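You operate a simulated robot arm through the tools that you are given. There is no shell and no other tool.

Carry out the task below with a simulated two-armed robot. There is one attempt and no reset: what you move stays moved.

## Task
Set the four engine hatch adjusters so each play reads 3 mm.
Fine: each adjuster ends on a click.

The check looks at the end state, three seconds after you hand in, the way a careful person would. Anything else that was tipped, shoved, dropped, spilled or broken makes it a failure.

## Robot
Two 7-joint arms with fingered hands on one trunk that stands fixed in place. Base frame: the origin is at the foot of the trunk, x ahead of it, y to its left, z up. Lengths are in mm, angles in degrees, forces in N, time in s.
The left shoulder is at [60, 138, 693], the right one opposite. With the tool pointing down near the work surface each hand reaches from about 400 to 920 mm from the base axis, measured 20 degrees to its own side. Payload 4 kg a hand.
The tool frame of a hand sits at the grasp point between the pads (the TCP): z along the fingers, y along the line on which they close. The tips reach 36 mm beyond it. The gripper opens to 120 mm; its body begins 42 mm behind the TCP. The gripper is a hand of 5 fingers: y runs from the thumb to the fingers, the wrist lies at [-15, -109, -200] in the tool frame, and closing takes about 1.5 s.
Orientation is that of the tool frame in the base frame, as a unit quaternion [w, x, y, z]. With the fingers straight down and the wrist toward the robot, the tool's x, y and z point along [0, 1, 0], [1, 0, 0] and [0, 0, -1] of the base frame.

## Interface
- The arms move only by the tool arm_command. It takes "left_steps", "right_steps" or both (then of equal length, played together; a hand with none holds still); each is one flat list of numbers, 6 for each row, row after row: the shift along the base's x, y, z in units of 150 mm (1.0 is 150 mm), then the turn, a rotation vector about the base's x, y, z in units of 45 degrees (1.0 is 45 degrees). In form: [tx, ty, tz, wx, wy, wz, tx, ty, tz, wx, wy, wz, ...]. A call has 1 to 20 rows; each row is the pose to reach, as a shift and turn from the pose commanded when the call began. "left_hand" and "right_hand" are, for a hand that has rows, the opening in per cent of the stroke, from 0 (shut) to 100 (fully open), set as the call begins (left out, the last holds). A call with a number of a shift or a turn outside -1 to 1 is refused whole. Rows are played at 5 a second. More than 50 mm and 8.6 degrees between two rows, or a gripper value outside its range, and nothing of the call is played. Where a pose cannot be reached the arm comes as near as it can. A force on the tool above 40 N (or 10 N above the force at the start of the call, whichever is more), or a blocked arm, ends the call early, and 0.2 s more pass. The fingers move at their own pace (about 153 mm/s each) and stop on an object; they squeeze with about 29 N. The grip force told is the motor's: it shows also when the fingers shut on nothing. Time passes only in rows, and 0.2 s behind the last, so rows that repeat a pose let the fingers close. It gives the time, the measured TCP pose, the force on the tool (base axes), the opening and the grip force at its end, in the units of the frame above (readings bear some noise), with the torque about the TCP (base axes, N m) and any sound that the robot's microphone picked up.
- Cameras (640 x 400 px; columns grow to the right, rows downward): "scene" is now at [45.2, 13.7, 1319.9]; the picture's right is [0.09, -1.00, 0.00], its down [-0.72, -0.06, -0.69] and it looks along [0.69, 0.06, -0.72] (base axes); focal length 326 px, centre (320, 200). "left" rides on the left gripper at [-69, -79, -131] in its tool frame; the picture's right is [-0.79, -0.29, 0.55], its down [0.55, -0.74, 0.40] and it looks along [0.29, 0.61, 0.74] (tool axes); focal length 222 px, centre (320, 200). "right" rides on the right gripper at [69, -79, -131] in its tool frame; the picture's right is [-0.78, 0.29, -0.55], its down [-0.55, -0.73, 0.40] and it looks along [-0.29, 0.61, 0.74] (tool axes); focal length 222 px, centre (320, 200). There is no depth. A picture from a camera that has moved, and an enlarged one, comes with that camera's place and axes in the base frame and with its lens. The place of the scene camera against the robot may be out by one fixed shift of up to 12 mm in any direction.
- capture(camera): a new picture of that camera. It takes no simulated time.
- slide_trunk(by): slides the trunk up (or, below 0, down) by that many mm; the arms and the scene camera ride with it, the base frame stays. It gives what a move gives, with no picture.
- finger_targets(index, middle, ring, little, thumb_bend, thumb_turn, hand): sets how far each is bent, from 0 (flat) to 1 (curled in); at 0.3 the hand is open as for a grip, at 0.7 the pads meet at the TCP. One left out holds its place. A second passes; each finger stops where it meets its share of the squeeze, and holds until it gets a number again. A gripper value or a shape takes the hand back. It gives what a move gives, with no picture; readings hold the bend of each and the force on index, middle, ring, little, thumb and palm. thumb_turn goes from beside the hand (0) to across from the fingers (1), as for a grip.
- grasp_type(shape, hand): the hand has 5 fingers and takes this shape, open, in about a second: jaw (thumb against the fingers, like two jaws); tri (thumb and two fingers); tip (a fingertip pinch); poke (one finger out to press); point (the index stretched); flat (the hand flat); cup (the hand cupped); fist (a fist). The gripper value then closes the fingers along that shape, each until it touches; the sizes above hold for jaw. It gives what a move gives, with no picture.
- turn_head(pan, tilt): turns the head with the scene camera to pan (to the left, within 86 degrees either way) and tilt (down, from -29 to 69), counted from straight ahead of the robot. It gives what a move gives.
- inspect(camera, box): a new picture of the part [left, top, right, bottom] of that camera's present view, enlarged. It takes no simulated time.
- sign_off(): hands the job in; it is judged then, once.

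Places have to be worked out from the pictures, the camera data and where the tool is seen. Open the grippers and draw the arms clear of the work before you hand the job in, unless the task says otherwise.

The tools are called after ">>>" as a command line: name --argument value ..., lists and objects as JSON in quotes. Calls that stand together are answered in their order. arm_command: Moves the arms, as the interface text tells. Its arguments: {"type":"object","properties":{"left_steps":{"type":"array"},"left_hand":{"type":"number"},"right_steps":{"type":"array"},"right_hand":{"type":"number"}},"required":[]} The other tools are called the same way: slide_trunk (by) moves the trunk up or down; grasp_type (shape, hand) gives the hand a shape; finger_targets (index, middle, ring, little, thumb_bend, thumb_turn, hand) moves the fingers one by one; turn_head (pan, tilt) turns the head that bears the scene camera; capture (camera) takes a picture; inspect (camera, box) takes an enlarged picture of a part of a camera's view; sign_off () hands the job in.

At the start:

```text
time: 0.0
left_tcp_pos: [656.0, 163.1, 714.3]
left_tcp_rot: [0.001, 0.707, 0.707, -0.001]
left_contact_force: [0.1, 0.2, 0.3]
left_moment: [0.02, 0.0, 0.0]
left_opening: 119.8
left_grip_force: 0.0
left_shape: jaw
left_bend: [0.3, 0.3, 0.3, 0.3, 0.3, 0.97]
left_finger forces: [0.0, 0.0, 0.0, 0.0, 0.0, 0.1]
right_tcp_pos: [420.8, -246.3, 677.5]
right_tcp_rot: [-0.001, 0.707, 0.708, 0.0]
right_contact_force: [-0.3, 0.2, 0.4]
right_moment: [0.0, -0.02, 0.05]
right_opening: 119.6
right_grip_force: 0.1
right_shape: jaw
right_bend: [0.3, 0.3, 0.3, 0.3, 0.3, 0.97]
right_finger forces: [0.1, 0.1, 0.1, 0.0, 0.0, 0.0]
trunk travel left (down, up): [-271.0, 319.0]
head pan, tilt (commanded): [5.0, 46.4]
```

scene: 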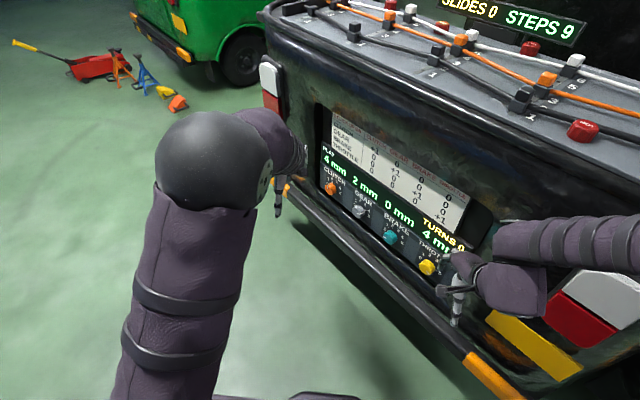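
right: 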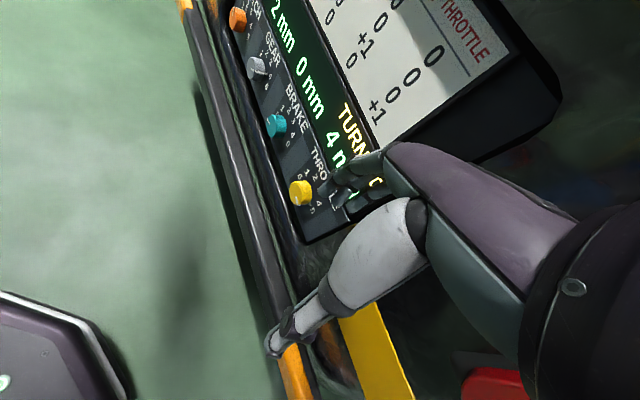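
left: 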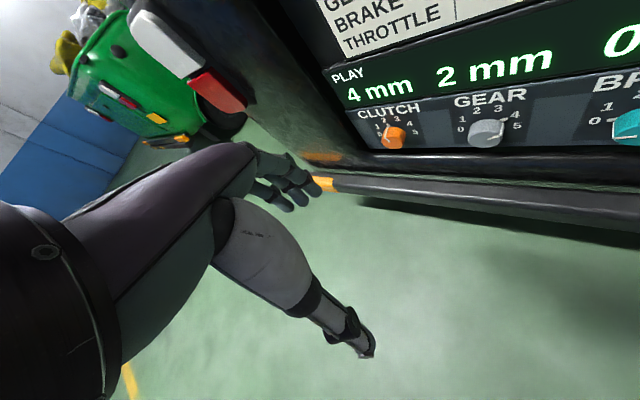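

The pictures show a hatch panel with four knobs, a play display and a table of couplings. I will enlarge these parts to read them before moving.

>>> inspect --camera "scene" --box '[300, 90, 500, 290]'

>>> inspect --camera "scene" --box '[260, 0, 640, 200]'

>>> inspect --camera "left" --box '[320, 0, 640, 200]'

>>> inspect --camera "right" --box '[200, 0, 560, 240]'

```text
2.00 times, centred on (400, 190) of scene
camera zoom: at [45.2, 13.7, 1319.9], right [0.09, -1.0, 0.0], down [-0.72, -0.06, -0.69], along [0.69, 0.06, -0.72], focal length 652 px, centre (160, 220)
```

zoom: 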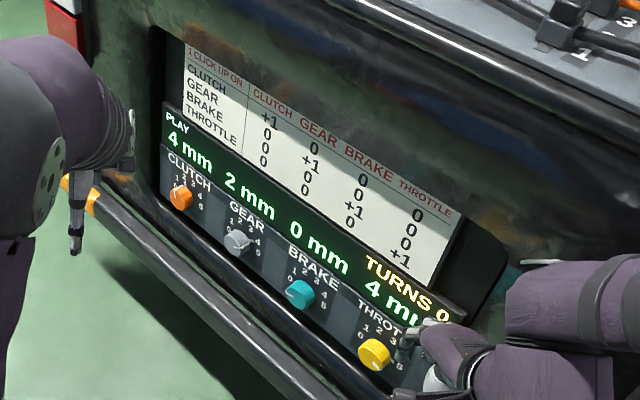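

```text
1.68 times, centred on (450, 100) of scene
camera zoom: at [45.2, 13.7, 1319.9], right [0.09, -1.0, 0.0], down [-0.72, -0.06, -0.69], along [0.69, 0.06, -0.72], focal length 549 px, centre (101, 368)
```

zoom: 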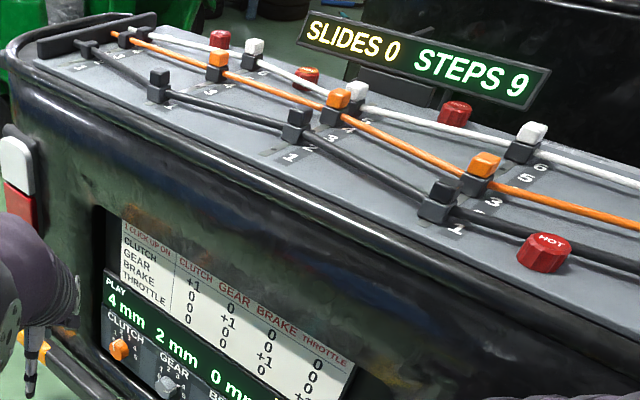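

```text
2.00 times, centred on (480, 100) of left
camera zoom: at [577.3, 94.5, 845.0], right [-0.29, -0.79, -0.55], down [-0.74, 0.55, -0.4], along [0.61, 0.29, -0.74], focal length 444 px, centre (0, 400)
```

zoom: 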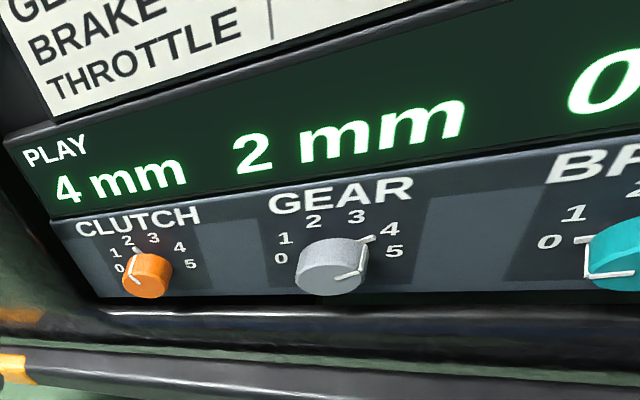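

```text
1.67 times, centred on (380, 120) of right
camera zoom: at [342.8, -177.4, 810.1], right [0.29, -0.78, 0.55], down [-0.73, -0.55, -0.4], along [0.61, -0.29, -0.74], focal length 370 px, centre (220, 333)
```

zoom: 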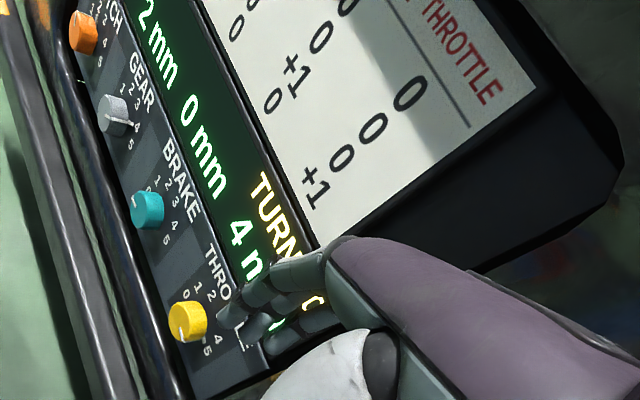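

The coupling table looks like an identity, and the plays read 4, 2, 0 and 4. Triangulation puts the clutch knob near (825, 51, 568) and the throttle near (636, -276, 431). I'll move the right hand up and to the left to get a second view of the panel.

>>> arm_command --right_steps '[0, 0.15, 0.1, 0, 0, 0, 0, 0.35, 0.2, 0, 0, 0, 0, 0.55, 0.3, 0, 0, 0, 0, 0.75, 0.3, 0, 0, 0, 0, 0.9, 0.3, 0, 0, 0]'

>>> capture --camera "right"

>>> capture --camera "scene"

```text
time: 1.2
left_tcp_pos: [656.3, 163.3, 713.9]
left_tcp_rot: [0.001, 0.707, 0.707, 0.0]
left_contact_force: [-1.1, 0.8, 0.5]
left_moment: [0.02, 0.0, -0.02]
left_opening: 119.7
left_grip_force: 0.1
left_shape: jaw
left_bend: [0.3, 0.3, 0.3, 0.3, 0.3, 0.97]
left_finger forces: [0.0, 0.0, 0.0, 0.1, 0.1, 0.0]
right_tcp_pos: [420.6, -112.2, 722.9]
right_tcp_rot: [0.0, 0.707, 0.707, 0.0]
right_contact_force: [0.0, -0.5, -0.2]
right_moment: [0.03, -0.01, 0.04]
right_opening: 119.5
right_grip_force: 0.0
right_shape: jaw
right_bend: [0.3, 0.3, 0.3, 0.3, 0.3, 0.97]
right_finger forces: [0.0, 0.0, 0.0, 0.1, 0.0, 0.0]
trunk travel left (down, up): [-271.0, 319.0]
head pan, tilt (commanded): [5.0, 46.4]
```

```text
taken
camera right: at [342.4, -42.8, 855.3], right [0.29, -0.79, 0.55], down [-0.73, -0.55, -0.4], along [0.61, -0.29, -0.74], focal length 222 px, centre (320, 200)
```

right: 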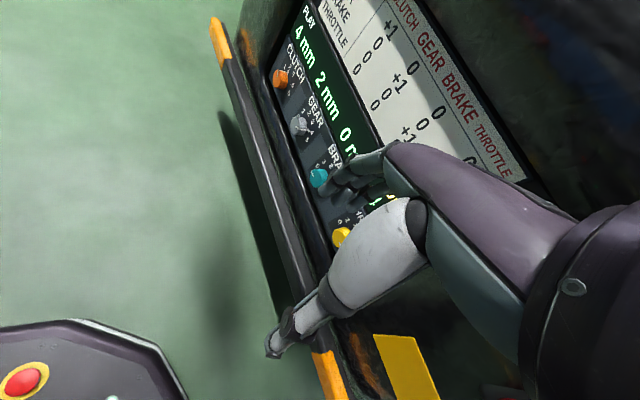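

```text
taken
camera scene: at [45.3, 13.7, 1319.9], right [0.09, -1.0, 0.0], down [-0.72, -0.06, -0.69], along [0.69, 0.06, -0.72], focal length 326 px, centre (320, 200)
```

scene: 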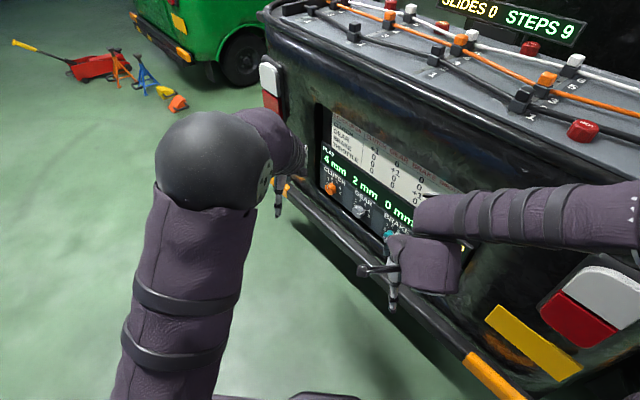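

The right camera now has a second viewpoint. I will enlarge the knob row in it to measure the knobs precisely.

>>> inspect --camera "right" --box '[200, 40, 400, 165]'

>>> inspect --camera "right" --box '[240, 140, 400, 260]'

>>> inspect --camera "left" --box '[340, 60, 640, 200]'

>>> inspect --camera "left" --box '[340, 80, 440, 160]'

```text
3.20 times, centred on (300, 102) of right
camera zoom: at [342.4, -42.8, 855.3], right [0.29, -0.79, 0.55], down [-0.73, -0.55, -0.4], along [0.61, -0.29, -0.74], focal length 711 px, centre (384, 512)
```

zoom: 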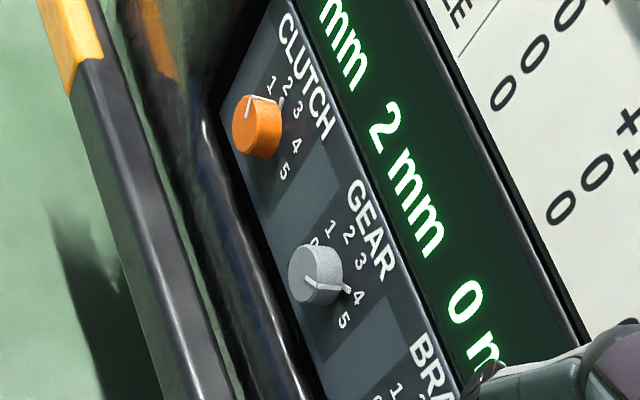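

```text
3.33 times, centred on (320, 200) of right
camera zoom: at [342.4, -42.8, 855.3], right [0.29, -0.79, 0.55], down [-0.73, -0.55, -0.4], along [0.61, -0.29, -0.74], focal length 740 px, centre (320, 200)
```

zoom: 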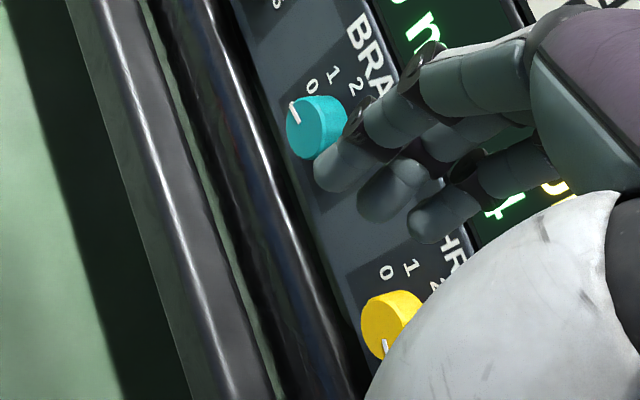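

```text
2.13 times, centred on (490, 130) of left
camera zoom: at [577.4, 94.5, 844.9], right [-0.29, -0.79, -0.55], down [-0.74, 0.55, -0.4], along [0.61, 0.29, -0.74], focal length 474 px, centre (-43, 349)
```

zoom: 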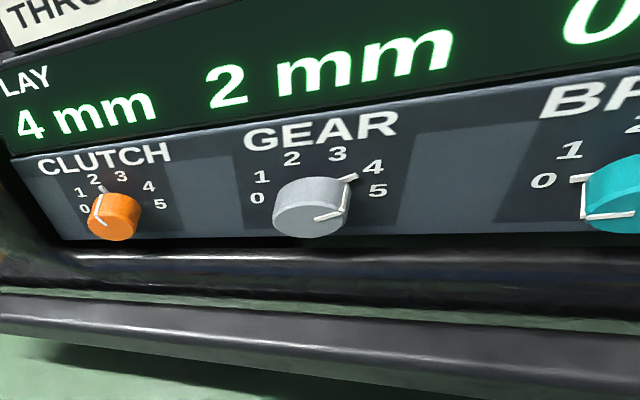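

```text
5.00 times, centred on (390, 120) of left
camera zoom: at [577.4, 94.5, 844.9], right [-0.29, -0.79, -0.55], down [-0.74, 0.55, -0.4], along [0.61, 0.29, -0.74], focal length 1111 px, centre (-30, 600)
```

zoom: 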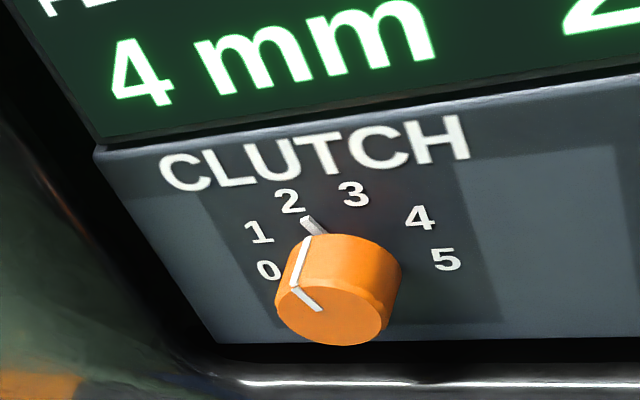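

The knobs turn out to lie on a level row: clutch about (883, 43, 502), gear (784, -57, 502), brake (682, -158, 503), throttle (585, -259, 497). That means the panel is vertical and its inward normal points along (0.7, -0.7, 0). I bring the right hand back out of the way and start turning the left hand toward a sideways grip with z along the panel normal.

>>> arm_command --right_steps '[0, -0.2, 0, 0, 0, 0, -0.1, -0.4, 0, 0, 0, 0, -0.2, -0.6, 0, 0, 0, 0, -0.3, -0.8, 0, 0, 0, 0, -0.4, -0.9, 0, 0, 0, 0]'

>>> capture --camera "scene"

>>> capture --camera "right"

```text
time: 2.4
left_tcp_pos: [656.1, 162.7, 713.7]
left_tcp_rot: [0.0, 0.707, 0.707, 0.0]
left_contact_force: [0.1, -0.4, 1.4]
left_moment: [0.06, 0.01, -0.01]
left_opening: 119.6
left_grip_force: 0.0
left_shape: jaw
left_bend: [0.3, 0.3, 0.3, 0.3, 0.3, 0.97]
left_finger forces: [0.0, 0.0, 0.0, 0.0, 0.1, 0.1]
right_tcp_pos: [359.6, -248.1, 725.2]
right_tcp_rot: [-0.001, 0.707, 0.708, 0.001]
right_contact_force: [0.9, 0.8, 0.3]
right_moment: [-0.04, 0.03, -0.01]
right_opening: 119.8
right_grip_force: 0.1
right_shape: jaw
right_bend: [0.3, 0.3, 0.3, 0.3, 0.3, 0.97]
right_finger forces: [0.0, 0.0, 0.0, 0.0, 0.0, 0.0]
trunk travel left (down, up): [-271.0, 319.0]
head pan, tilt (commanded): [5.0, 46.4]
```

```text
taken
camera scene: at [45.2, 12.6, 1320.0], right [0.09, -1.0, 0.0], down [-0.72, -0.06, -0.69], along [0.69, 0.06, -0.72], focal length 326 px, centre (320, 200)
```

scene: 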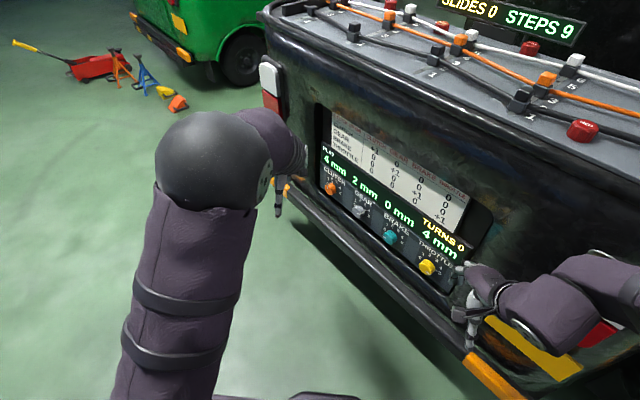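

```text
taken
camera right: at [281.1, -179.3, 856.2], right [0.29, -0.79, 0.55], down [-0.73, -0.55, -0.4], along [0.61, -0.28, -0.74], focal length 222 px, centre (320, 200)
```

right: 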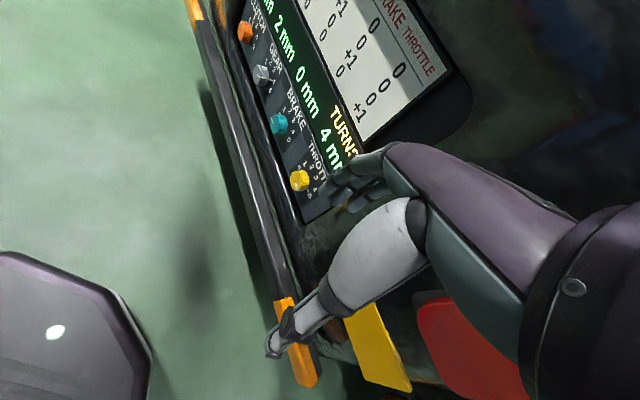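

All four knobs are now in view, so I will enlarge them in both cameras to read the pointer positions and find the bumper.

>>> inspect --camera "scene" --box '[310, 130, 490, 290]'

>>> inspect --camera "scene" --box '[380, 220, 460, 290]'

>>> inspect --camera "right" --box '[180, 0, 360, 220]'

>>> inspect --camera "right" --box '[250, 90, 350, 220]'

```text
2.50 times, centred on (400, 210) of scene
camera zoom: at [45.2, 12.6, 1320.0], right [0.09, -1.0, 0.0], down [-0.72, -0.06, -0.69], along [0.69, 0.06, -0.72], focal length 815 px, centre (120, 175)
```

zoom: 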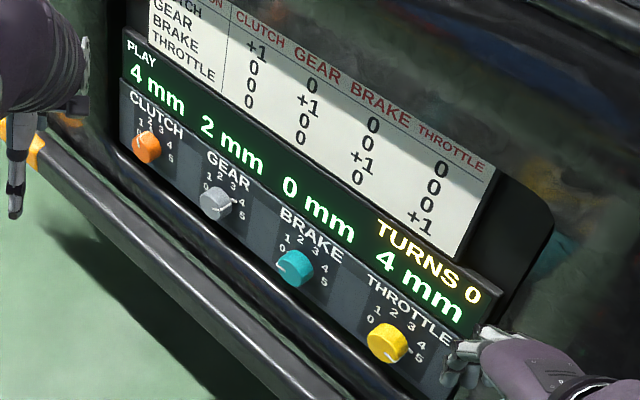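

```text
5.71 times, centred on (420, 255) of scene
camera zoom: at [45.2, 12.6, 1320.0], right [0.09, -1.0, 0.0], down [-0.72, -0.06, -0.69], along [0.69, 0.06, -0.72], focal length 1863 px, centre (-251, -114)
```

zoom: 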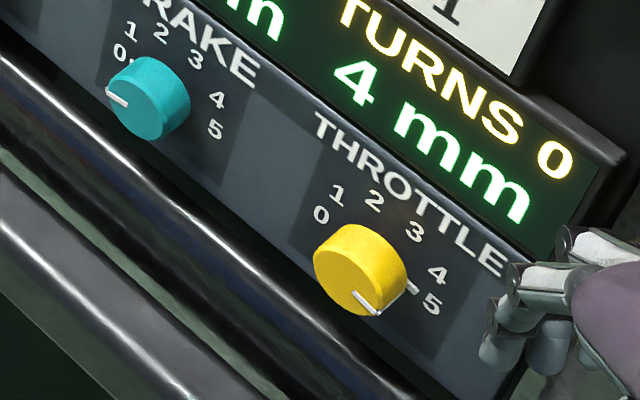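

```text
1.82 times, centred on (270, 110) of right
camera zoom: at [281.1, -179.3, 856.2], right [0.29, -0.79, 0.55], down [-0.73, -0.55, -0.4], along [0.61, -0.28, -0.74], focal length 404 px, centre (411, 364)
```

zoom: 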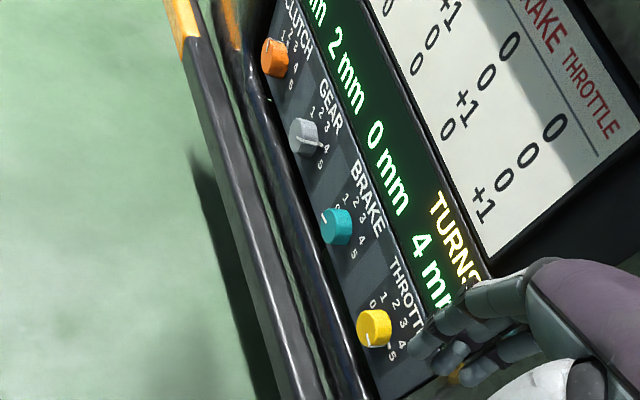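

```text
3.08 times, centred on (300, 155) of right
camera zoom: at [281.1, -179.3, 856.2], right [0.29, -0.79, 0.55], down [-0.73, -0.55, -0.4], along [0.61, -0.28, -0.74], focal length 684 px, centre (382, 338)
```

zoom: 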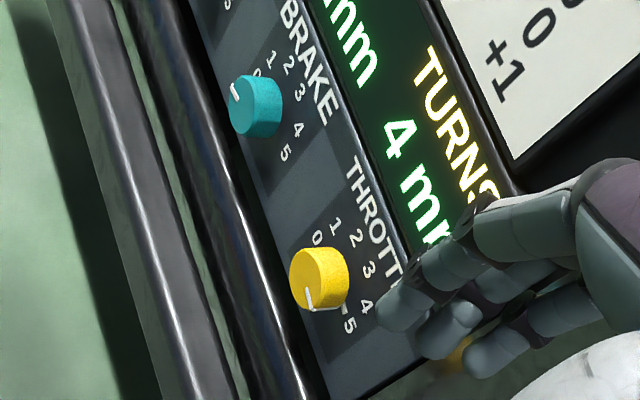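

I read the knobs as standing at clutch 2, gear 4, brake 0 and throttle 5, with stops about 40° apart. The clutch therefore needs one click down, gear one up, brake three up and throttle one down. I start turning the left hand to a sideways grip facing the panel, still well away from it.

>>> arm_command --left_steps '[-0.04, 0.025, -0.075, -0.118, -0.049, 0.049, -0.075, 0.05, -0.15, -0.236, -0.098, 0.098, -0.11, 0.075, -0.225, -0.354, -0.147, 0.147, -0.15, 0.1, -0.3, -0.4715, -0.1955, 0.1955, -0.19, 0.125, -0.375, -0.589, -0.244, 0.244, -0.225, 0.15, -0.45, -0.707, -0.293, 0.293, -0.26, 0.175, -0.525, -0.825, -0.342, 0.342, -0.3, 0.2, -0.6, -0.943, -0.391, 0.391]'

>>> capture --camera "scene"

>>> capture --camera "left"

```text
time: 4.2
left_tcp_pos: [612.0, 195.9, 624.1]
left_tcp_rot: [0.36, 0.537, 0.749, -0.148]
left_contact_force: [-0.1, -0.9, 0.8]
left_moment: [0.02, 0.03, -0.01]
left_opening: 119.6
left_grip_force: 0.1
left_shape: jaw
left_bend: [0.3, 0.3, 0.3, 0.3, 0.3, 0.97]
left_finger forces: [0.1, 0.1, 0.0, 0.1, 0.1, 0.0]
right_tcp_pos: [360.5, -247.1, 724.8]
right_tcp_rot: [0.001, 0.706, 0.708, 0.0]
right_contact_force: [-1.6, -0.5, 0.6]
right_moment: [0.0, 0.0, -0.03]
right_opening: 119.7
right_grip_force: 0.0
right_shape: jaw
right_bend: [0.3, 0.3, 0.3, 0.3, 0.3, 0.97]
right_finger forces: [0.0, 0.0, 0.1, 0.0, 0.1, 0.0]
trunk travel left (down, up): [-271.0, 319.0]
head pan, tilt (commanded): [5.0, 46.4]
```

```text
taken
camera scene: at [45.1, 13.7, 1320.0], right [0.09, -1.0, 0.0], down [-0.72, -0.06, -0.69], along [0.69, 0.06, -0.72], focal length 326 px, centre (320, 200)
```

scene: 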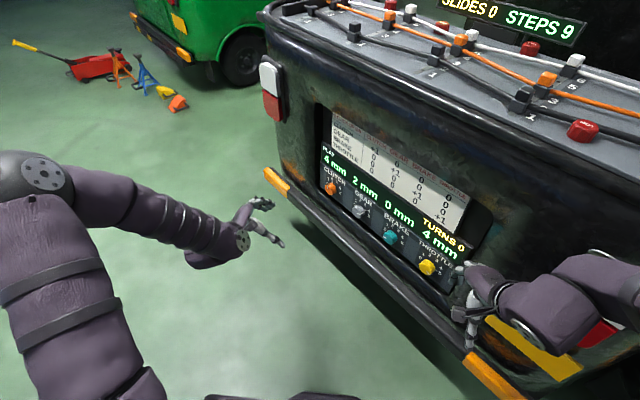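

```text
taken
camera left: at [502.4, 196.9, 750.3], right [0.07, -0.99, 0.12], down [-0.61, -0.14, -0.78], along [0.79, -0.02, -0.61], focal length 222 px, centre (320, 200)
```

left: 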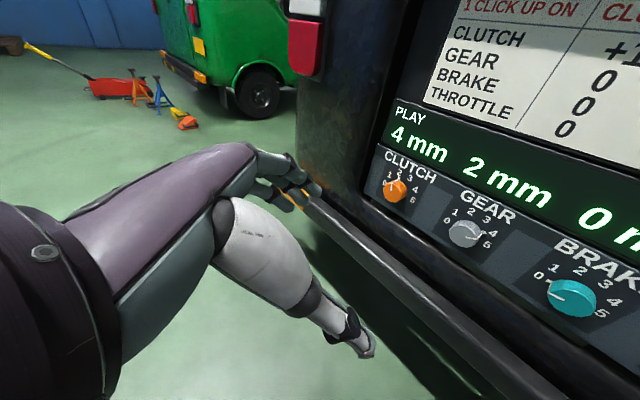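

The view is good and the clutch ray from this new pose agrees with my estimate to within about 10 mm. I complete the second half of the turn and lower the hand.

>>> arm_command --left_steps '[0.05, -0.025, -0.1, -0.118, -0.049, 0.049, 0.1, -0.05, -0.2, -0.236, -0.098, 0.098, 0.15, -0.075, -0.3, -0.354, -0.147, 0.147, 0.2, -0.1, -0.4, -0.4715, -0.1955, 0.1955, 0.25, -0.125, -0.5, -0.589, -0.244, 0.244, 0.3, -0.15, -0.6, -0.707, -0.293, 0.293, 0.35, -0.175, -0.7, -0.825, -0.342, 0.342, 0.4, -0.2, -0.8, -0.943, -0.391, 0.391]'

>>> capture --camera "scene"

>>> capture --camera "left"

```text
time: 6.0
left_tcp_pos: [670.5, 164.4, 502.6]
left_tcp_rot: [0.654, 0.269, 0.653, -0.271]
left_contact_force: [-0.6, -0.7, -0.3]
left_moment: [-0.04, -0.05, 0.01]
left_opening: 119.6
left_grip_force: 0.0
left_shape: jaw
left_bend: [0.3, 0.3, 0.3, 0.3, 0.3, 0.97]
left_finger forces: [0.0, 0.0, 0.0, 0.0, 0.1, 0.1]
right_tcp_pos: [361.2, -248.7, 725.5]
right_tcp_rot: [0.0, 0.707, 0.707, 0.001]
right_contact_force: [-0.3, -0.3, 0.3]
right_moment: [-0.03, 0.0, 0.02]
right_opening: 119.6
right_grip_force: 0.0
right_shape: jaw
right_bend: [0.3, 0.3, 0.3, 0.3, 0.3, 0.97]
right_finger forces: [0.1, 0.0, 0.0, 0.0, 0.0, 0.0]
trunk travel left (down, up): [-271.0, 319.0]
head pan, tilt (commanded): [5.0, 46.4]
```

```text
taken
camera scene: at [45.1, 13.7, 1320.0], right [0.09, -1.0, 0.0], down [-0.72, -0.06, -0.69], along [0.69, 0.06, -0.72], focal length 326 px, centre (320, 200)
```

scene: 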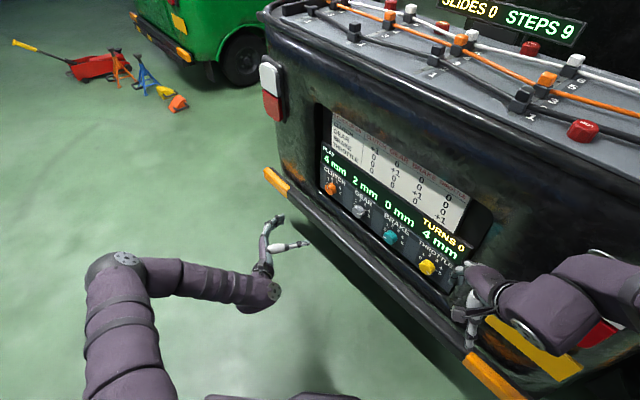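

```text
taken
camera left: at [522.0, 200.9, 572.3], right [0.18, -0.59, 0.79], down [-0.24, -0.8, -0.55], along [0.95, -0.09, -0.29], focal length 222 px, centre (320, 200)
```

left: 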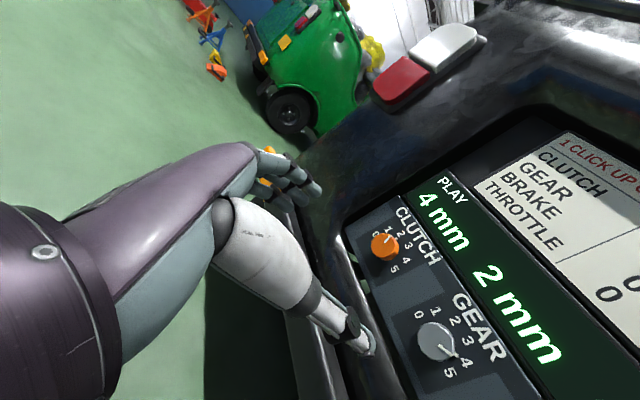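

The hand now faces the panel in the sideways grip, about 240 mm out. I look closer through the left camera to refine the clutch knob's place and find the lip below the strip.

>>> inspect --camera "left" --box '[320, 180, 480, 300]'

>>> inspect --camera "left" --box '[240, 180, 500, 400]'

```text
3.33 times, centred on (400, 240) of left
camera zoom: at [522.0, 200.9, 572.3], right [0.18, -0.59, 0.79], down [-0.24, -0.8, -0.55], along [0.95, -0.09, -0.29], focal length 740 px, centre (53, 67)
```

zoom: 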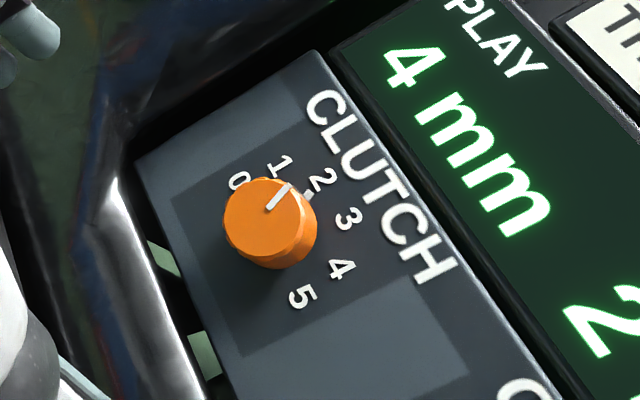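

```text
1.82 times, centred on (370, 290) of left
camera zoom: at [522.0, 200.9, 572.3], right [0.18, -0.59, 0.79], down [-0.24, -0.8, -0.55], along [0.95, -0.09, -0.29], focal length 404 px, centre (229, 36)
```

zoom: 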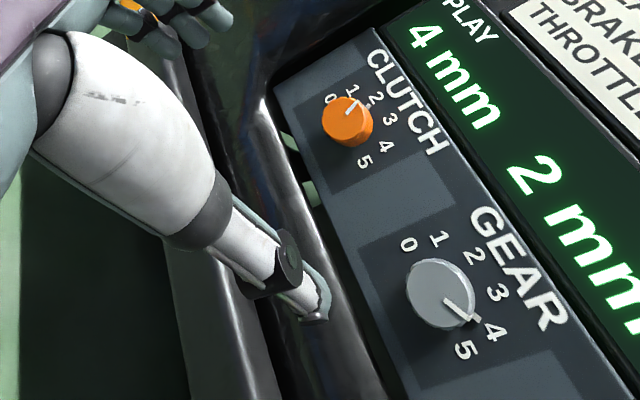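

The picture shows the clutch pointer at 2 and the gear pointer at 4, with the clutch face near (891, 38, 502) and the gear face near (786, -64, 503). I move the open left hand to stand about 110 mm out from the clutch knob, on its axis.

>>> arm_command --left_steps '[0.19, -0.063, -0.003, 0, 0, 0, 0.38, -0.127, -0.005, 0, 0, 0, 0.57, -0.19, -0.008, 0, 0, 0, 0.76, -0.254, -0.01, 0, 0, 0, 0.943, -0.317, -0.013, 0, 0, 0]'

>>> capture --camera "left"

>>> capture --camera "scene"

>>> capture --camera "right"

```text
time: 7.2
left_tcp_pos: [811.4, 118.3, 501.5]
left_tcp_rot: [0.654, 0.27, 0.653, -0.27]
left_contact_force: [-0.3, -0.3, 0.2]
left_moment: [0.0, 0.01, -0.02]
left_opening: 119.8
left_grip_force: 0.1
left_shape: jaw
left_bend: [0.3, 0.3, 0.3, 0.3, 0.3, 0.97]
left_finger forces: [0.0, 0.0, 0.0, 0.0, 0.1, 0.0]
right_tcp_pos: [360.0, -248.9, 724.0]
right_tcp_rot: [0.0, 0.707, 0.707, 0.0]
right_contact_force: [-0.5, -0.2, -0.5]
right_moment: [0.02, -0.02, 0.01]
right_opening: 120.1
right_grip_force: 0.0
right_shape: jaw
right_bend: [0.3, 0.3, 0.3, 0.3, 0.3, 0.97]
right_finger forces: [0.0, 0.0, 0.0, 0.1, 0.0, 0.0]
trunk travel left (down, up): [-271.0, 319.0]
head pan, tilt (commanded): [5.0, 46.4]
```

```text
taken
camera left: at [663.2, 154.7, 570.4], right [0.18, -0.59, 0.78], down [-0.24, -0.8, -0.55], along [0.95, -0.09, -0.29], focal length 222 px, centre (320, 200)
```

left: 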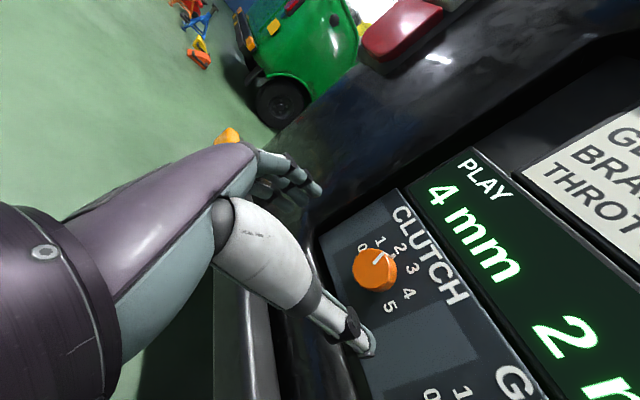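

```text
taken
camera scene: at [45.1, 13.7, 1319.9], right [0.09, -1.0, 0.0], down [-0.72, -0.06, -0.69], along [0.69, 0.06, -0.72], focal length 326 px, centre (320, 200)
```

scene: 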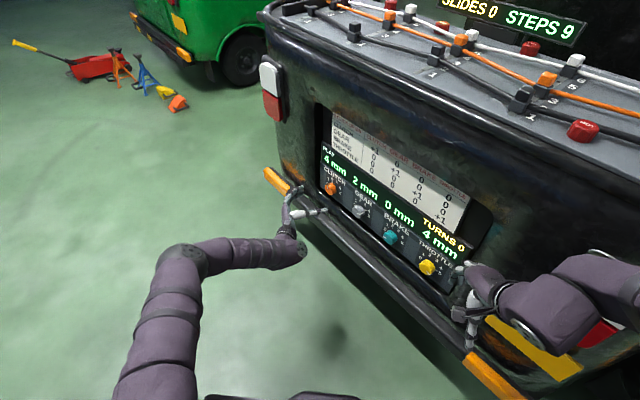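

```text
taken
camera right: at [281.5, -178.5, 856.3], right [0.29, -0.79, 0.55], down [-0.73, -0.55, -0.4], along [0.61, -0.29, -0.74], focal length 222 px, centre (320, 200)
```

right: 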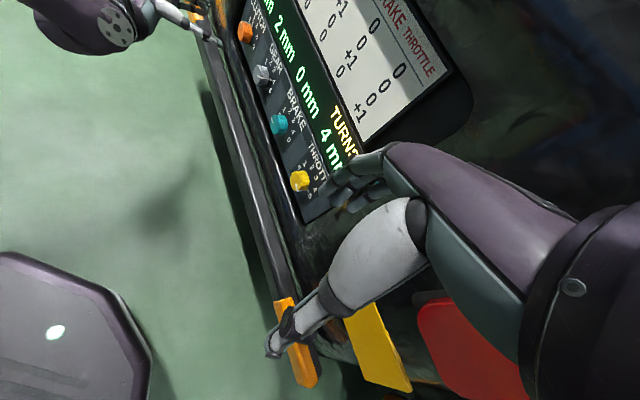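

The clutch face sits almost exactly on the tool's z axis, about 117 mm ahead by the camera. I'll test-close the fingers here in free air to see where the tips come together before I approach.

>>> arm_command --left_steps '[0, 0, 0, 0, 0, 0, 0, 0, 0, 0, 0, 0, 0, 0, 0, 0, 0, 0, 0, 0, 0, 0, 0, 0, 0, 0, 0, 0, 0, 0, 0, 0, 0, 0, 0, 0, 0, 0, 0, 0, 0, 0]' --left_hand 35

>>> capture --camera "left"

>>> inspect --camera "left" --box '[200, 120, 460, 380]'

>>> inspect --camera "scene" --box '[250, 150, 370, 270]'

```text
time: 8.8
left_tcp_pos: [810.5, 117.7, 500.6]
left_tcp_rot: [0.653, 0.271, 0.653, -0.271]
left_contact_force: [0.6, -1.0, -0.2]
left_moment: [0.04, 0.0, 0.03]
left_opening: 42.3
left_grip_force: 0.1
left_shape: jaw
left_bend: [0.49, 0.52, 0.51, 0.71, 0.66, 1.0]
left_finger forces: [0.0, 0.0, 0.0, 0.0, 0.1, 0.0]
right_tcp_pos: [360.3, -248.3, 724.8]
right_tcp_rot: [-0.001, 0.707, 0.708, 0.0]
right_contact_force: [0.7, -0.5, 0.6]
right_moment: [0.04, 0.01, 0.01]
right_opening: 119.5
right_grip_force: 0.1
right_shape: jaw
right_bend: [0.3, 0.3, 0.3, 0.3, 0.3, 0.97]
right_finger forces: [0.0, 0.0, 0.1, 0.0, 0.0, 0.0]
trunk travel left (down, up): [-271.0, 319.0]
head pan, tilt (commanded): [5.0, 46.4]
```

```text
taken
camera left: at [663.0, 154.8, 570.5], right [0.18, -0.59, 0.78], down [-0.24, -0.8, -0.55], along [0.95, -0.09, -0.29], focal length 222 px, centre (320, 200)
```

left: 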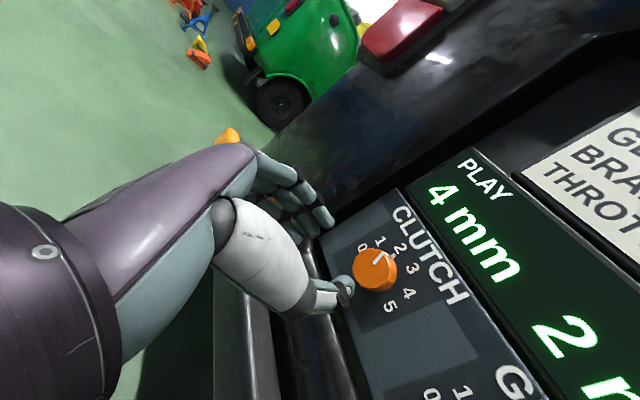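

```text
1.54 times, centred on (330, 250) of left
camera zoom: at [663.0, 154.8, 570.5], right [0.18, -0.59, 0.78], down [-0.24, -0.8, -0.55], along [0.95, -0.09, -0.29], focal length 342 px, centre (305, 123)
```

zoom: 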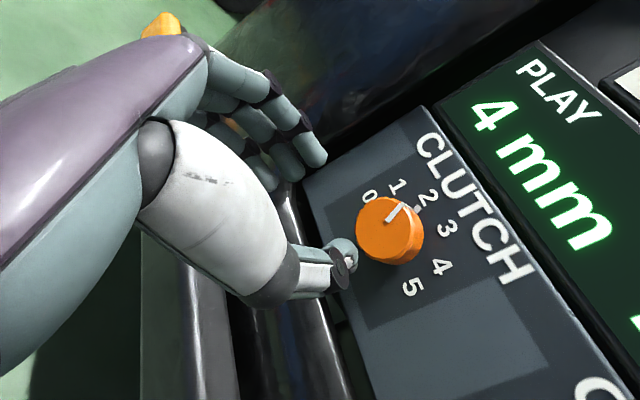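

```text
3.33 times, centred on (310, 210) of scene
camera zoom: at [45.2, 13.7, 1319.9], right [0.09, -1.0, 0.0], down [-0.72, -0.06, -0.69], along [0.69, 0.06, -0.72], focal length 1087 px, centre (353, 167)
```

zoom: 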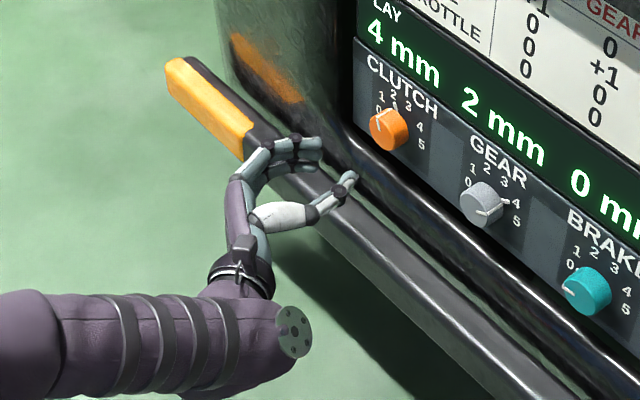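

With the fingers at a 42 mm opening, the tips lie about 36–44 mm beyond the TCP, and the knob face is about 117 mm ahead. I open to 65%, pre-turn +25° about the knob axis so that the downward click swings back through level, and move 50 mm forward.

>>> arm_command --left_steps '[0, 0, 0, 0.098, -0.098, 0, 0, 0, 0, 0.196, -0.196, 0, 0.08, -0.08, 0, 0.295, -0.295, 0, 0.16, -0.16, 0, 0.393, -0.393, 0, 0.2357, -0.2357, 0, 0.393, -0.393, 0]' --left_hand 65

>>> capture --camera "left"

>>> inspect --camera "scene" --box '[260, 150, 380, 250]'

```text
time: 10.0
left_tcp_pos: [848.3, 81.9, 501.5]
left_tcp_rot: [0.696, 0.406, 0.579, -0.122]
left_contact_force: [0.1, -0.4, -0.6]
left_moment: [-0.02, -0.02, 0.02]
left_opening: 77.8
left_grip_force: 0.1
left_shape: jaw
left_bend: [0.36, 0.4, 0.38, 0.62, 0.44, 1.0]
left_finger forces: [0.0, 0.0, 0.0, 0.1, 0.0, 0.1]
right_tcp_pos: [360.5, -247.3, 725.1]
right_tcp_rot: [0.0, 0.707, 0.707, 0.0]
right_contact_force: [0.2, 0.3, -1.4]
right_moment: [-0.02, -0.04, 0.0]
right_opening: 119.7
right_grip_force: 0.0
right_shape: jaw
right_bend: [0.3, 0.3, 0.3, 0.3, 0.3, 0.97]
right_finger forces: [0.1, 0.0, 0.0, 0.0, 0.0, 0.0]
trunk travel left (down, up): [-271.0, 319.0]
head pan, tilt (commanded): [5.0, 46.4]
```

```text
taken
camera left: at [684.6, 103.1, 530.8], right [-0.03, -0.81, 0.59], down [-0.02, -0.59, -0.81], along [1.0, -0.04, 0.0], focal length 222 px, centre (320, 200)
```

left: 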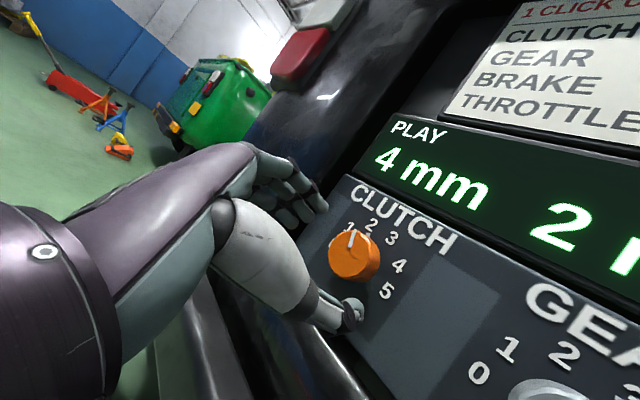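

```text
4.00 times, centred on (320, 200) of scene
camera zoom: at [45.2, 13.7, 1319.9], right [0.09, -1.0, 0.0], down [-0.72, -0.06, -0.69], along [0.69, 0.06, -0.72], focal length 1304 px, centre (320, 200)
```

zoom: 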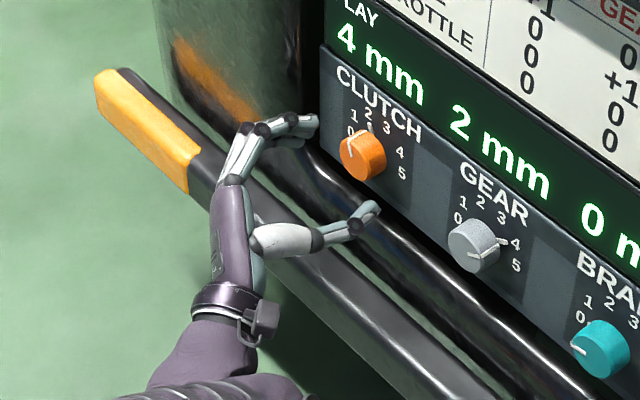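

The TCP is about 65 mm short of the knob face. I enlarge the left view to check the knob's offset from the tool axis before closing in.

>>> inspect --camera "left" --box '[240, 160, 440, 360]'

```text
2.00 times, centred on (340, 260) of left
camera zoom: at [684.6, 103.1, 530.8], right [-0.03, -0.81, 0.59], down [-0.02, -0.59, -0.81], along [1.0, -0.04, 0.0], focal length 444 px, centre (280, 80)
```

zoom: 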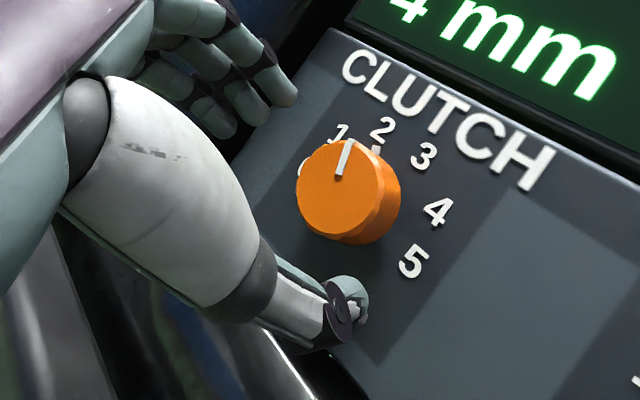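

The knob looks offset by about 4–5 mm toward the fingers, with its face 60–67 mm ahead. I correct for that and move 34 mm forward, straddling the knob.

>>> arm_command --left_steps '[0.06, -0.047, 0.011, 0, 0, 0, 0.12, -0.095, 0.011, 0, 0, 0, 0.177, -0.143, 0.011, 0, 0, 0]'

>>> inspect --camera "left" --box '[240, 160, 440, 360]'

>>> inspect --camera "scene" --box '[280, 150, 380, 230]'

```text
time: 10.8
left_tcp_pos: [863.5, 66.7, 508.7]
left_tcp_rot: [0.697, 0.405, 0.578, -0.124]
left_contact_force: [0.1, -0.4, -0.2]
left_moment: [-0.01, 0.0, 0.0]
left_opening: 77.5
left_grip_force: 0.0
left_shape: jaw
left_bend: [0.36, 0.4, 0.38, 0.62, 0.44, 1.0]
left_finger forces: [0.0, 0.0, 0.0, 0.1, 0.0, 0.0]
left hand out of reach, approached as far as the arm can: row 2, 3
right_tcp_pos: [359.7, -248.5, 723.2]
right_tcp_rot: [-0.001, 0.707, 0.707, 0.001]
right_contact_force: [0.7, 1.2, 0.3]
right_moment: [0.0, 0.03, 0.02]
right_opening: 119.6
right_grip_force: 0.1
right_shape: jaw
right_bend: [0.3, 0.3, 0.3, 0.3, 0.3, 0.97]
right_finger forces: [0.0, 0.0, 0.1, 0.0, 0.0, 0.1]
trunk travel left (down, up): [-271.0, 319.0]
head pan, tilt (commanded): [5.0, 46.4]
```

```text
2.00 times, centred on (340, 260) of left
camera zoom: at [699.8, 88.7, 537.7], right [-0.04, -0.81, 0.59], down [-0.02, -0.59, -0.81], along [1.0, -0.04, 0.0], focal length 444 px, centre (280, 80)
```

zoom: 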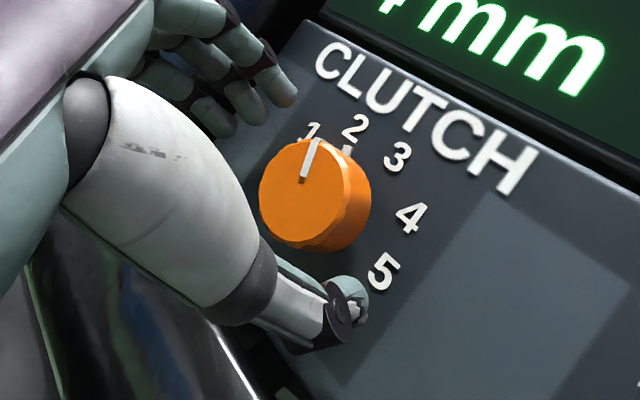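

```text
5.00 times, centred on (330, 190) of scene
camera zoom: at [45.2, 13.6, 1319.9], right [0.09, -1.0, 0.0], down [-0.72, -0.06, -0.69], along [0.69, 0.06, -0.72], focal length 1630 px, centre (270, 250)
```

zoom: 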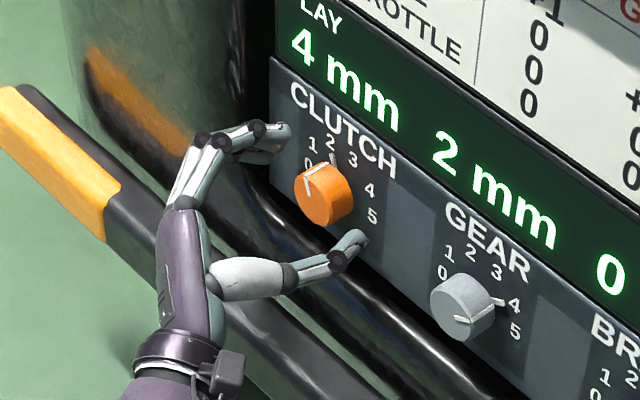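

The arm ran out of reach at this trunk height. I'll back the hand away from the panel, lower the trunk, and come in again. Before that, I turn the head to see whether the right arm has room to go down.

>>> arm_command --left_steps '[-0.2, 0.16, 0, 0, 0, 0, -0.4, 0.36, 0, 0, 0, 0, -0.6, 0.56, 0, -0.13, 0.13, 0, -0.8, 0.76, 0, -0.26, 0.26, 0, -0.98, 0.9, 0, -0.393, 0.393, 0]'

>>> turn_head --pan -45 --tilt 45

>>> capture --camera "scene"

```text
time: 12.0
left_tcp_pos: [713.8, 203.9, 506.8]
left_tcp_rot: [0.653, 0.269, 0.654, -0.271]
left_contact_force: [-1.0, 0.2, -0.3]
left_moment: [0.04, -0.04, 0.0]
left_opening: 77.9
left_grip_force: 0.1
left_shape: jaw
left_bend: [0.36, 0.4, 0.38, 0.62, 0.44, 1.0]
left_finger forces: [0.0, 0.0, 0.0, 0.1, 0.0, 0.1]
right_tcp_pos: [359.9, -247.5, 724.2]
right_tcp_rot: [0.0, 0.707, 0.707, 0.0]
right_contact_force: [0.3, 0.5, 0.1]
right_moment: [-0.02, 0.01, 0.01]
right_opening: 119.7
right_grip_force: 0.1
right_shape: jaw
right_bend: [0.3, 0.3, 0.3, 0.3, 0.3, 0.97]
right_finger forces: [0.1, 0.0, 0.0, 0.1, 0.0, 0.1]
trunk travel left (down, up): [-271.0, 319.0]
head pan, tilt (commanded): [5.0, 46.4]
```

```text
time: 13.2
left_tcp_pos: [713.8, 204.5, 508.2]
left_tcp_rot: [0.654, 0.271, 0.653, -0.27]
left_contact_force: [-0.4, 0.2, 0.4]
left_moment: [0.01, 0.0, -0.02]
left_opening: 77.8
left_grip_force: 0.0
left_shape: jaw
left_bend: [0.36, 0.4, 0.38, 0.62, 0.44, 1.0]
left_finger forces: [0.1, 0.0, 0.1, 0.0, 0.1, 0.0]
right_tcp_pos: [361.0, -247.0, 723.9]
right_tcp_rot: [0.001, 0.707, 0.707, 0.0]
right_contact_force: [0.6, -1.1, -0.1]
right_moment: [0.01, -0.01, 0.0]
right_opening: 119.9
right_grip_force: 0.1
right_shape: jaw
right_bend: [0.3, 0.3, 0.3, 0.3, 0.3, 0.97]
right_finger forces: [0.1, 0.0, 0.0, 0.0, 0.1, 0.1]
trunk travel left (down, up): [-271.0, 319.0]
head pan, tilt (commanded): [-45.0, 45.0]
```

```text
taken
camera scene: at [22.9, -50.7, 1322.0], right [-0.71, -0.71, 0.0], down [-0.5, 0.5, -0.71], along [0.5, -0.5, -0.71], focal length 326 px, centre (320, 200)
```

scene: 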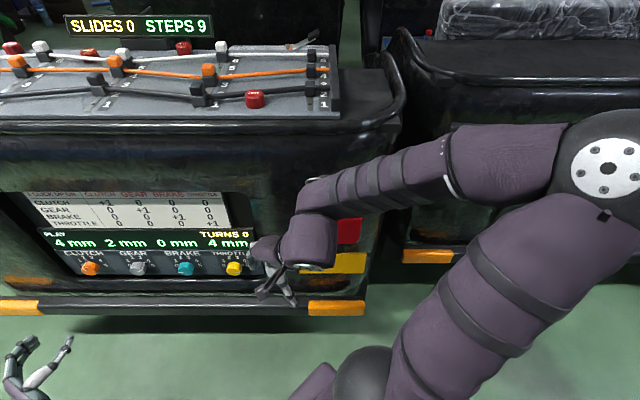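

The head-on view shows the right elbow well away from both buses, and both hands clear of the bumper. I lower the trunk by 180 mm so that the shoulders are at knob height.

>>> slide_trunk --by -180

>>> capture --camera "scene"

```text
time: 15.2
left_tcp_pos: [713.7, 204.7, 326.6]
left_tcp_rot: [0.654, 0.27, 0.653, -0.271]
left_contact_force: [-0.6, 0.4, -0.2]
left_moment: [-0.01, 0.02, 0.03]
left_opening: 77.8
left_grip_force: 0.0
left_shape: jaw
left_bend: [0.36, 0.4, 0.38, 0.62, 0.44, 1.0]
left_finger forces: [0.0, 0.1, 0.0, 0.0, 0.0, 0.0]
right_tcp_pos: [360.2, -248.3, 544.8]
right_tcp_rot: [0.001, 0.707, 0.707, 0.0]
right_contact_force: [-0.6, 0.0, 0.2]
right_moment: [-0.01, 0.0, 0.0]
right_opening: 120.1
right_grip_force: 0.0
right_shape: jaw
right_bend: [0.3, 0.3, 0.3, 0.3, 0.3, 0.97]
right_finger forces: [0.1, 0.0, 0.0, 0.0, 0.0, 0.0]
trunk travel left (down, up): [-91.0, 499.0]
head pan, tilt (commanded): [-45.0, 45.0]
```

```text
taken
camera scene: at [22.8, -50.8, 1142.0], right [-0.71, -0.71, 0.0], down [-0.5, 0.5, -0.71], along [0.5, -0.5, -0.71], focal length 326 px, centre (320, 200)
```

scene: 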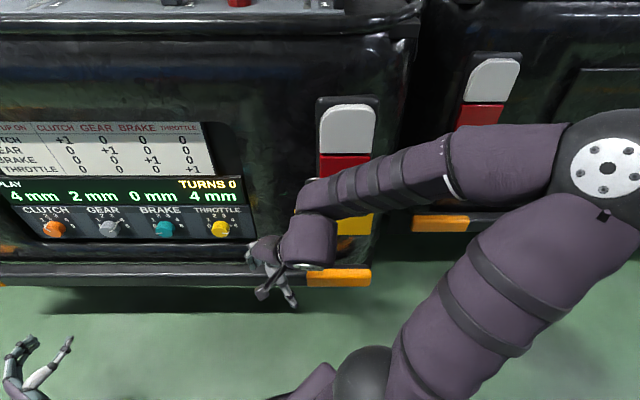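

The view is now square on to the panel, and the knob spacing comes out at 141 mm with the clutch on x+y ≈ 928. I raise the left hand back to knob height while it is still well out.

>>> arm_command --left_steps '[0, 0, 0.2, 0, 0, 0, 0, 0, 0.4, 0, 0, 0, 0, 0, 0.6, 0, 0, 0, 0, 0, 0.8, 0, 0, 0, 0, 0, 1.0, 0, 0, 0]'

>>> arm_command --left_steps '[0.05, -0.05, 0.18, 0.098, -0.098, 0, 0.25, -0.22, 0.18, 0.196, -0.196, 0, 0.45, -0.42, 0.18, 0.295, -0.295, 0, 0.65, -0.62, 0.18, 0.393, -0.393, 0, 0.8, -0.76, 0.18, 0.393, -0.393, 0, 0.897, -0.823, 0.18, 0.393, -0.393, 0]'

>>> capture --camera "scene"

>>> inspect --camera "left" --box '[240, 160, 440, 360]'

```text
time: 16.4
left_tcp_pos: [714.4, 201.7, 477.4]
left_tcp_rot: [0.652, 0.271, 0.654, -0.27]
left_contact_force: [0.3, 0.2, -0.2]
left_moment: [0.0, -0.01, 0.0]
left_opening: 77.8
left_grip_force: 0.2
left_shape: jaw
left_bend: [0.36, 0.4, 0.38, 0.62, 0.44, 1.0]
left_finger forces: [0.1, 0.1, 0.1, 0.1, 0.0, 0.0]
right_tcp_pos: [359.7, -247.3, 545.3]
right_tcp_rot: [0.0, 0.706, 0.708, 0.001]
right_contact_force: [0.4, 0.1, 0.2]
right_moment: [0.04, 0.02, 0.0]
right_opening: 119.6
right_grip_force: 0.1
right_shape: jaw
right_bend: [0.3, 0.3, 0.3, 0.3, 0.3, 0.97]
right_finger forces: [0.0, 0.1, 0.0, 0.1, 0.0, 0.0]
trunk travel left (down, up): [-91.0, 499.0]
head pan, tilt (commanded): [-45.0, 45.0]
```

```text
time: 17.8
left_tcp_pos: [849.0, 78.1, 502.7]
left_tcp_rot: [0.696, 0.407, 0.579, -0.122]
left_contact_force: [1.1, 0.6, 0.3]
left_moment: [-0.02, 0.03, 0.01]
left_opening: 77.8
left_grip_force: 0.1
left_shape: jaw
left_bend: [0.36, 0.4, 0.38, 0.62, 0.44, 1.0]
left_finger forces: [0.0, 0.1, 0.1, 0.0, 0.1, 0.1]
right_tcp_pos: [359.8, -248.2, 543.9]
right_tcp_rot: [0.0, 0.707, 0.707, -0.001]
right_contact_force: [0.8, -0.2, -0.1]
right_moment: [0.0, 0.02, 0.02]
right_opening: 119.9
right_grip_force: 0.1
right_shape: jaw
right_bend: [0.3, 0.3, 0.3, 0.3, 0.3, 0.97]
right_finger forces: [0.0, 0.1, 0.0, 0.0, 0.0, 0.0]
trunk travel left (down, up): [-91.0, 499.0]
head pan, tilt (commanded): [-45.0, 45.0]
```

```text
taken
camera scene: at [22.8, -50.8, 1142.0], right [-0.71, -0.71, 0.0], down [-0.5, 0.5, -0.71], along [0.5, -0.5, -0.71], focal length 326 px, centre (320, 200)
```

scene: 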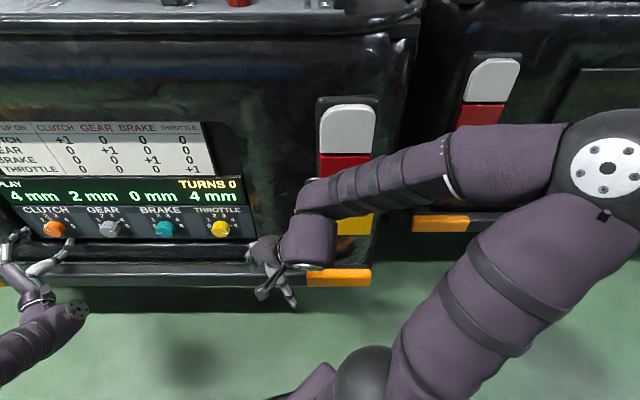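

```text
2.00 times, centred on (340, 260) of left
camera zoom: at [686.3, 100.3, 533.0], right [-0.03, -0.81, 0.59], down [-0.03, -0.59, -0.81], along [1.0, -0.04, 0.0], focal length 444 px, centre (280, 80)
```

zoom: 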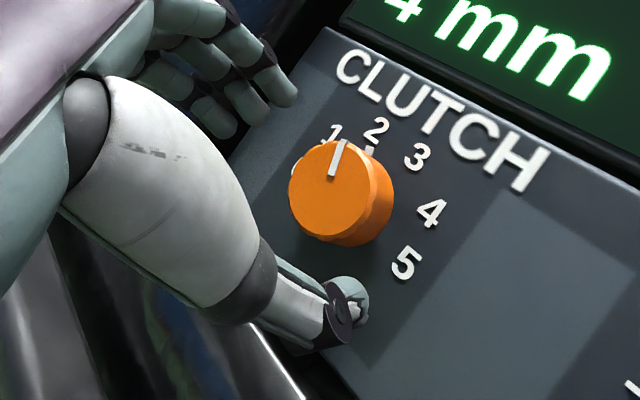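

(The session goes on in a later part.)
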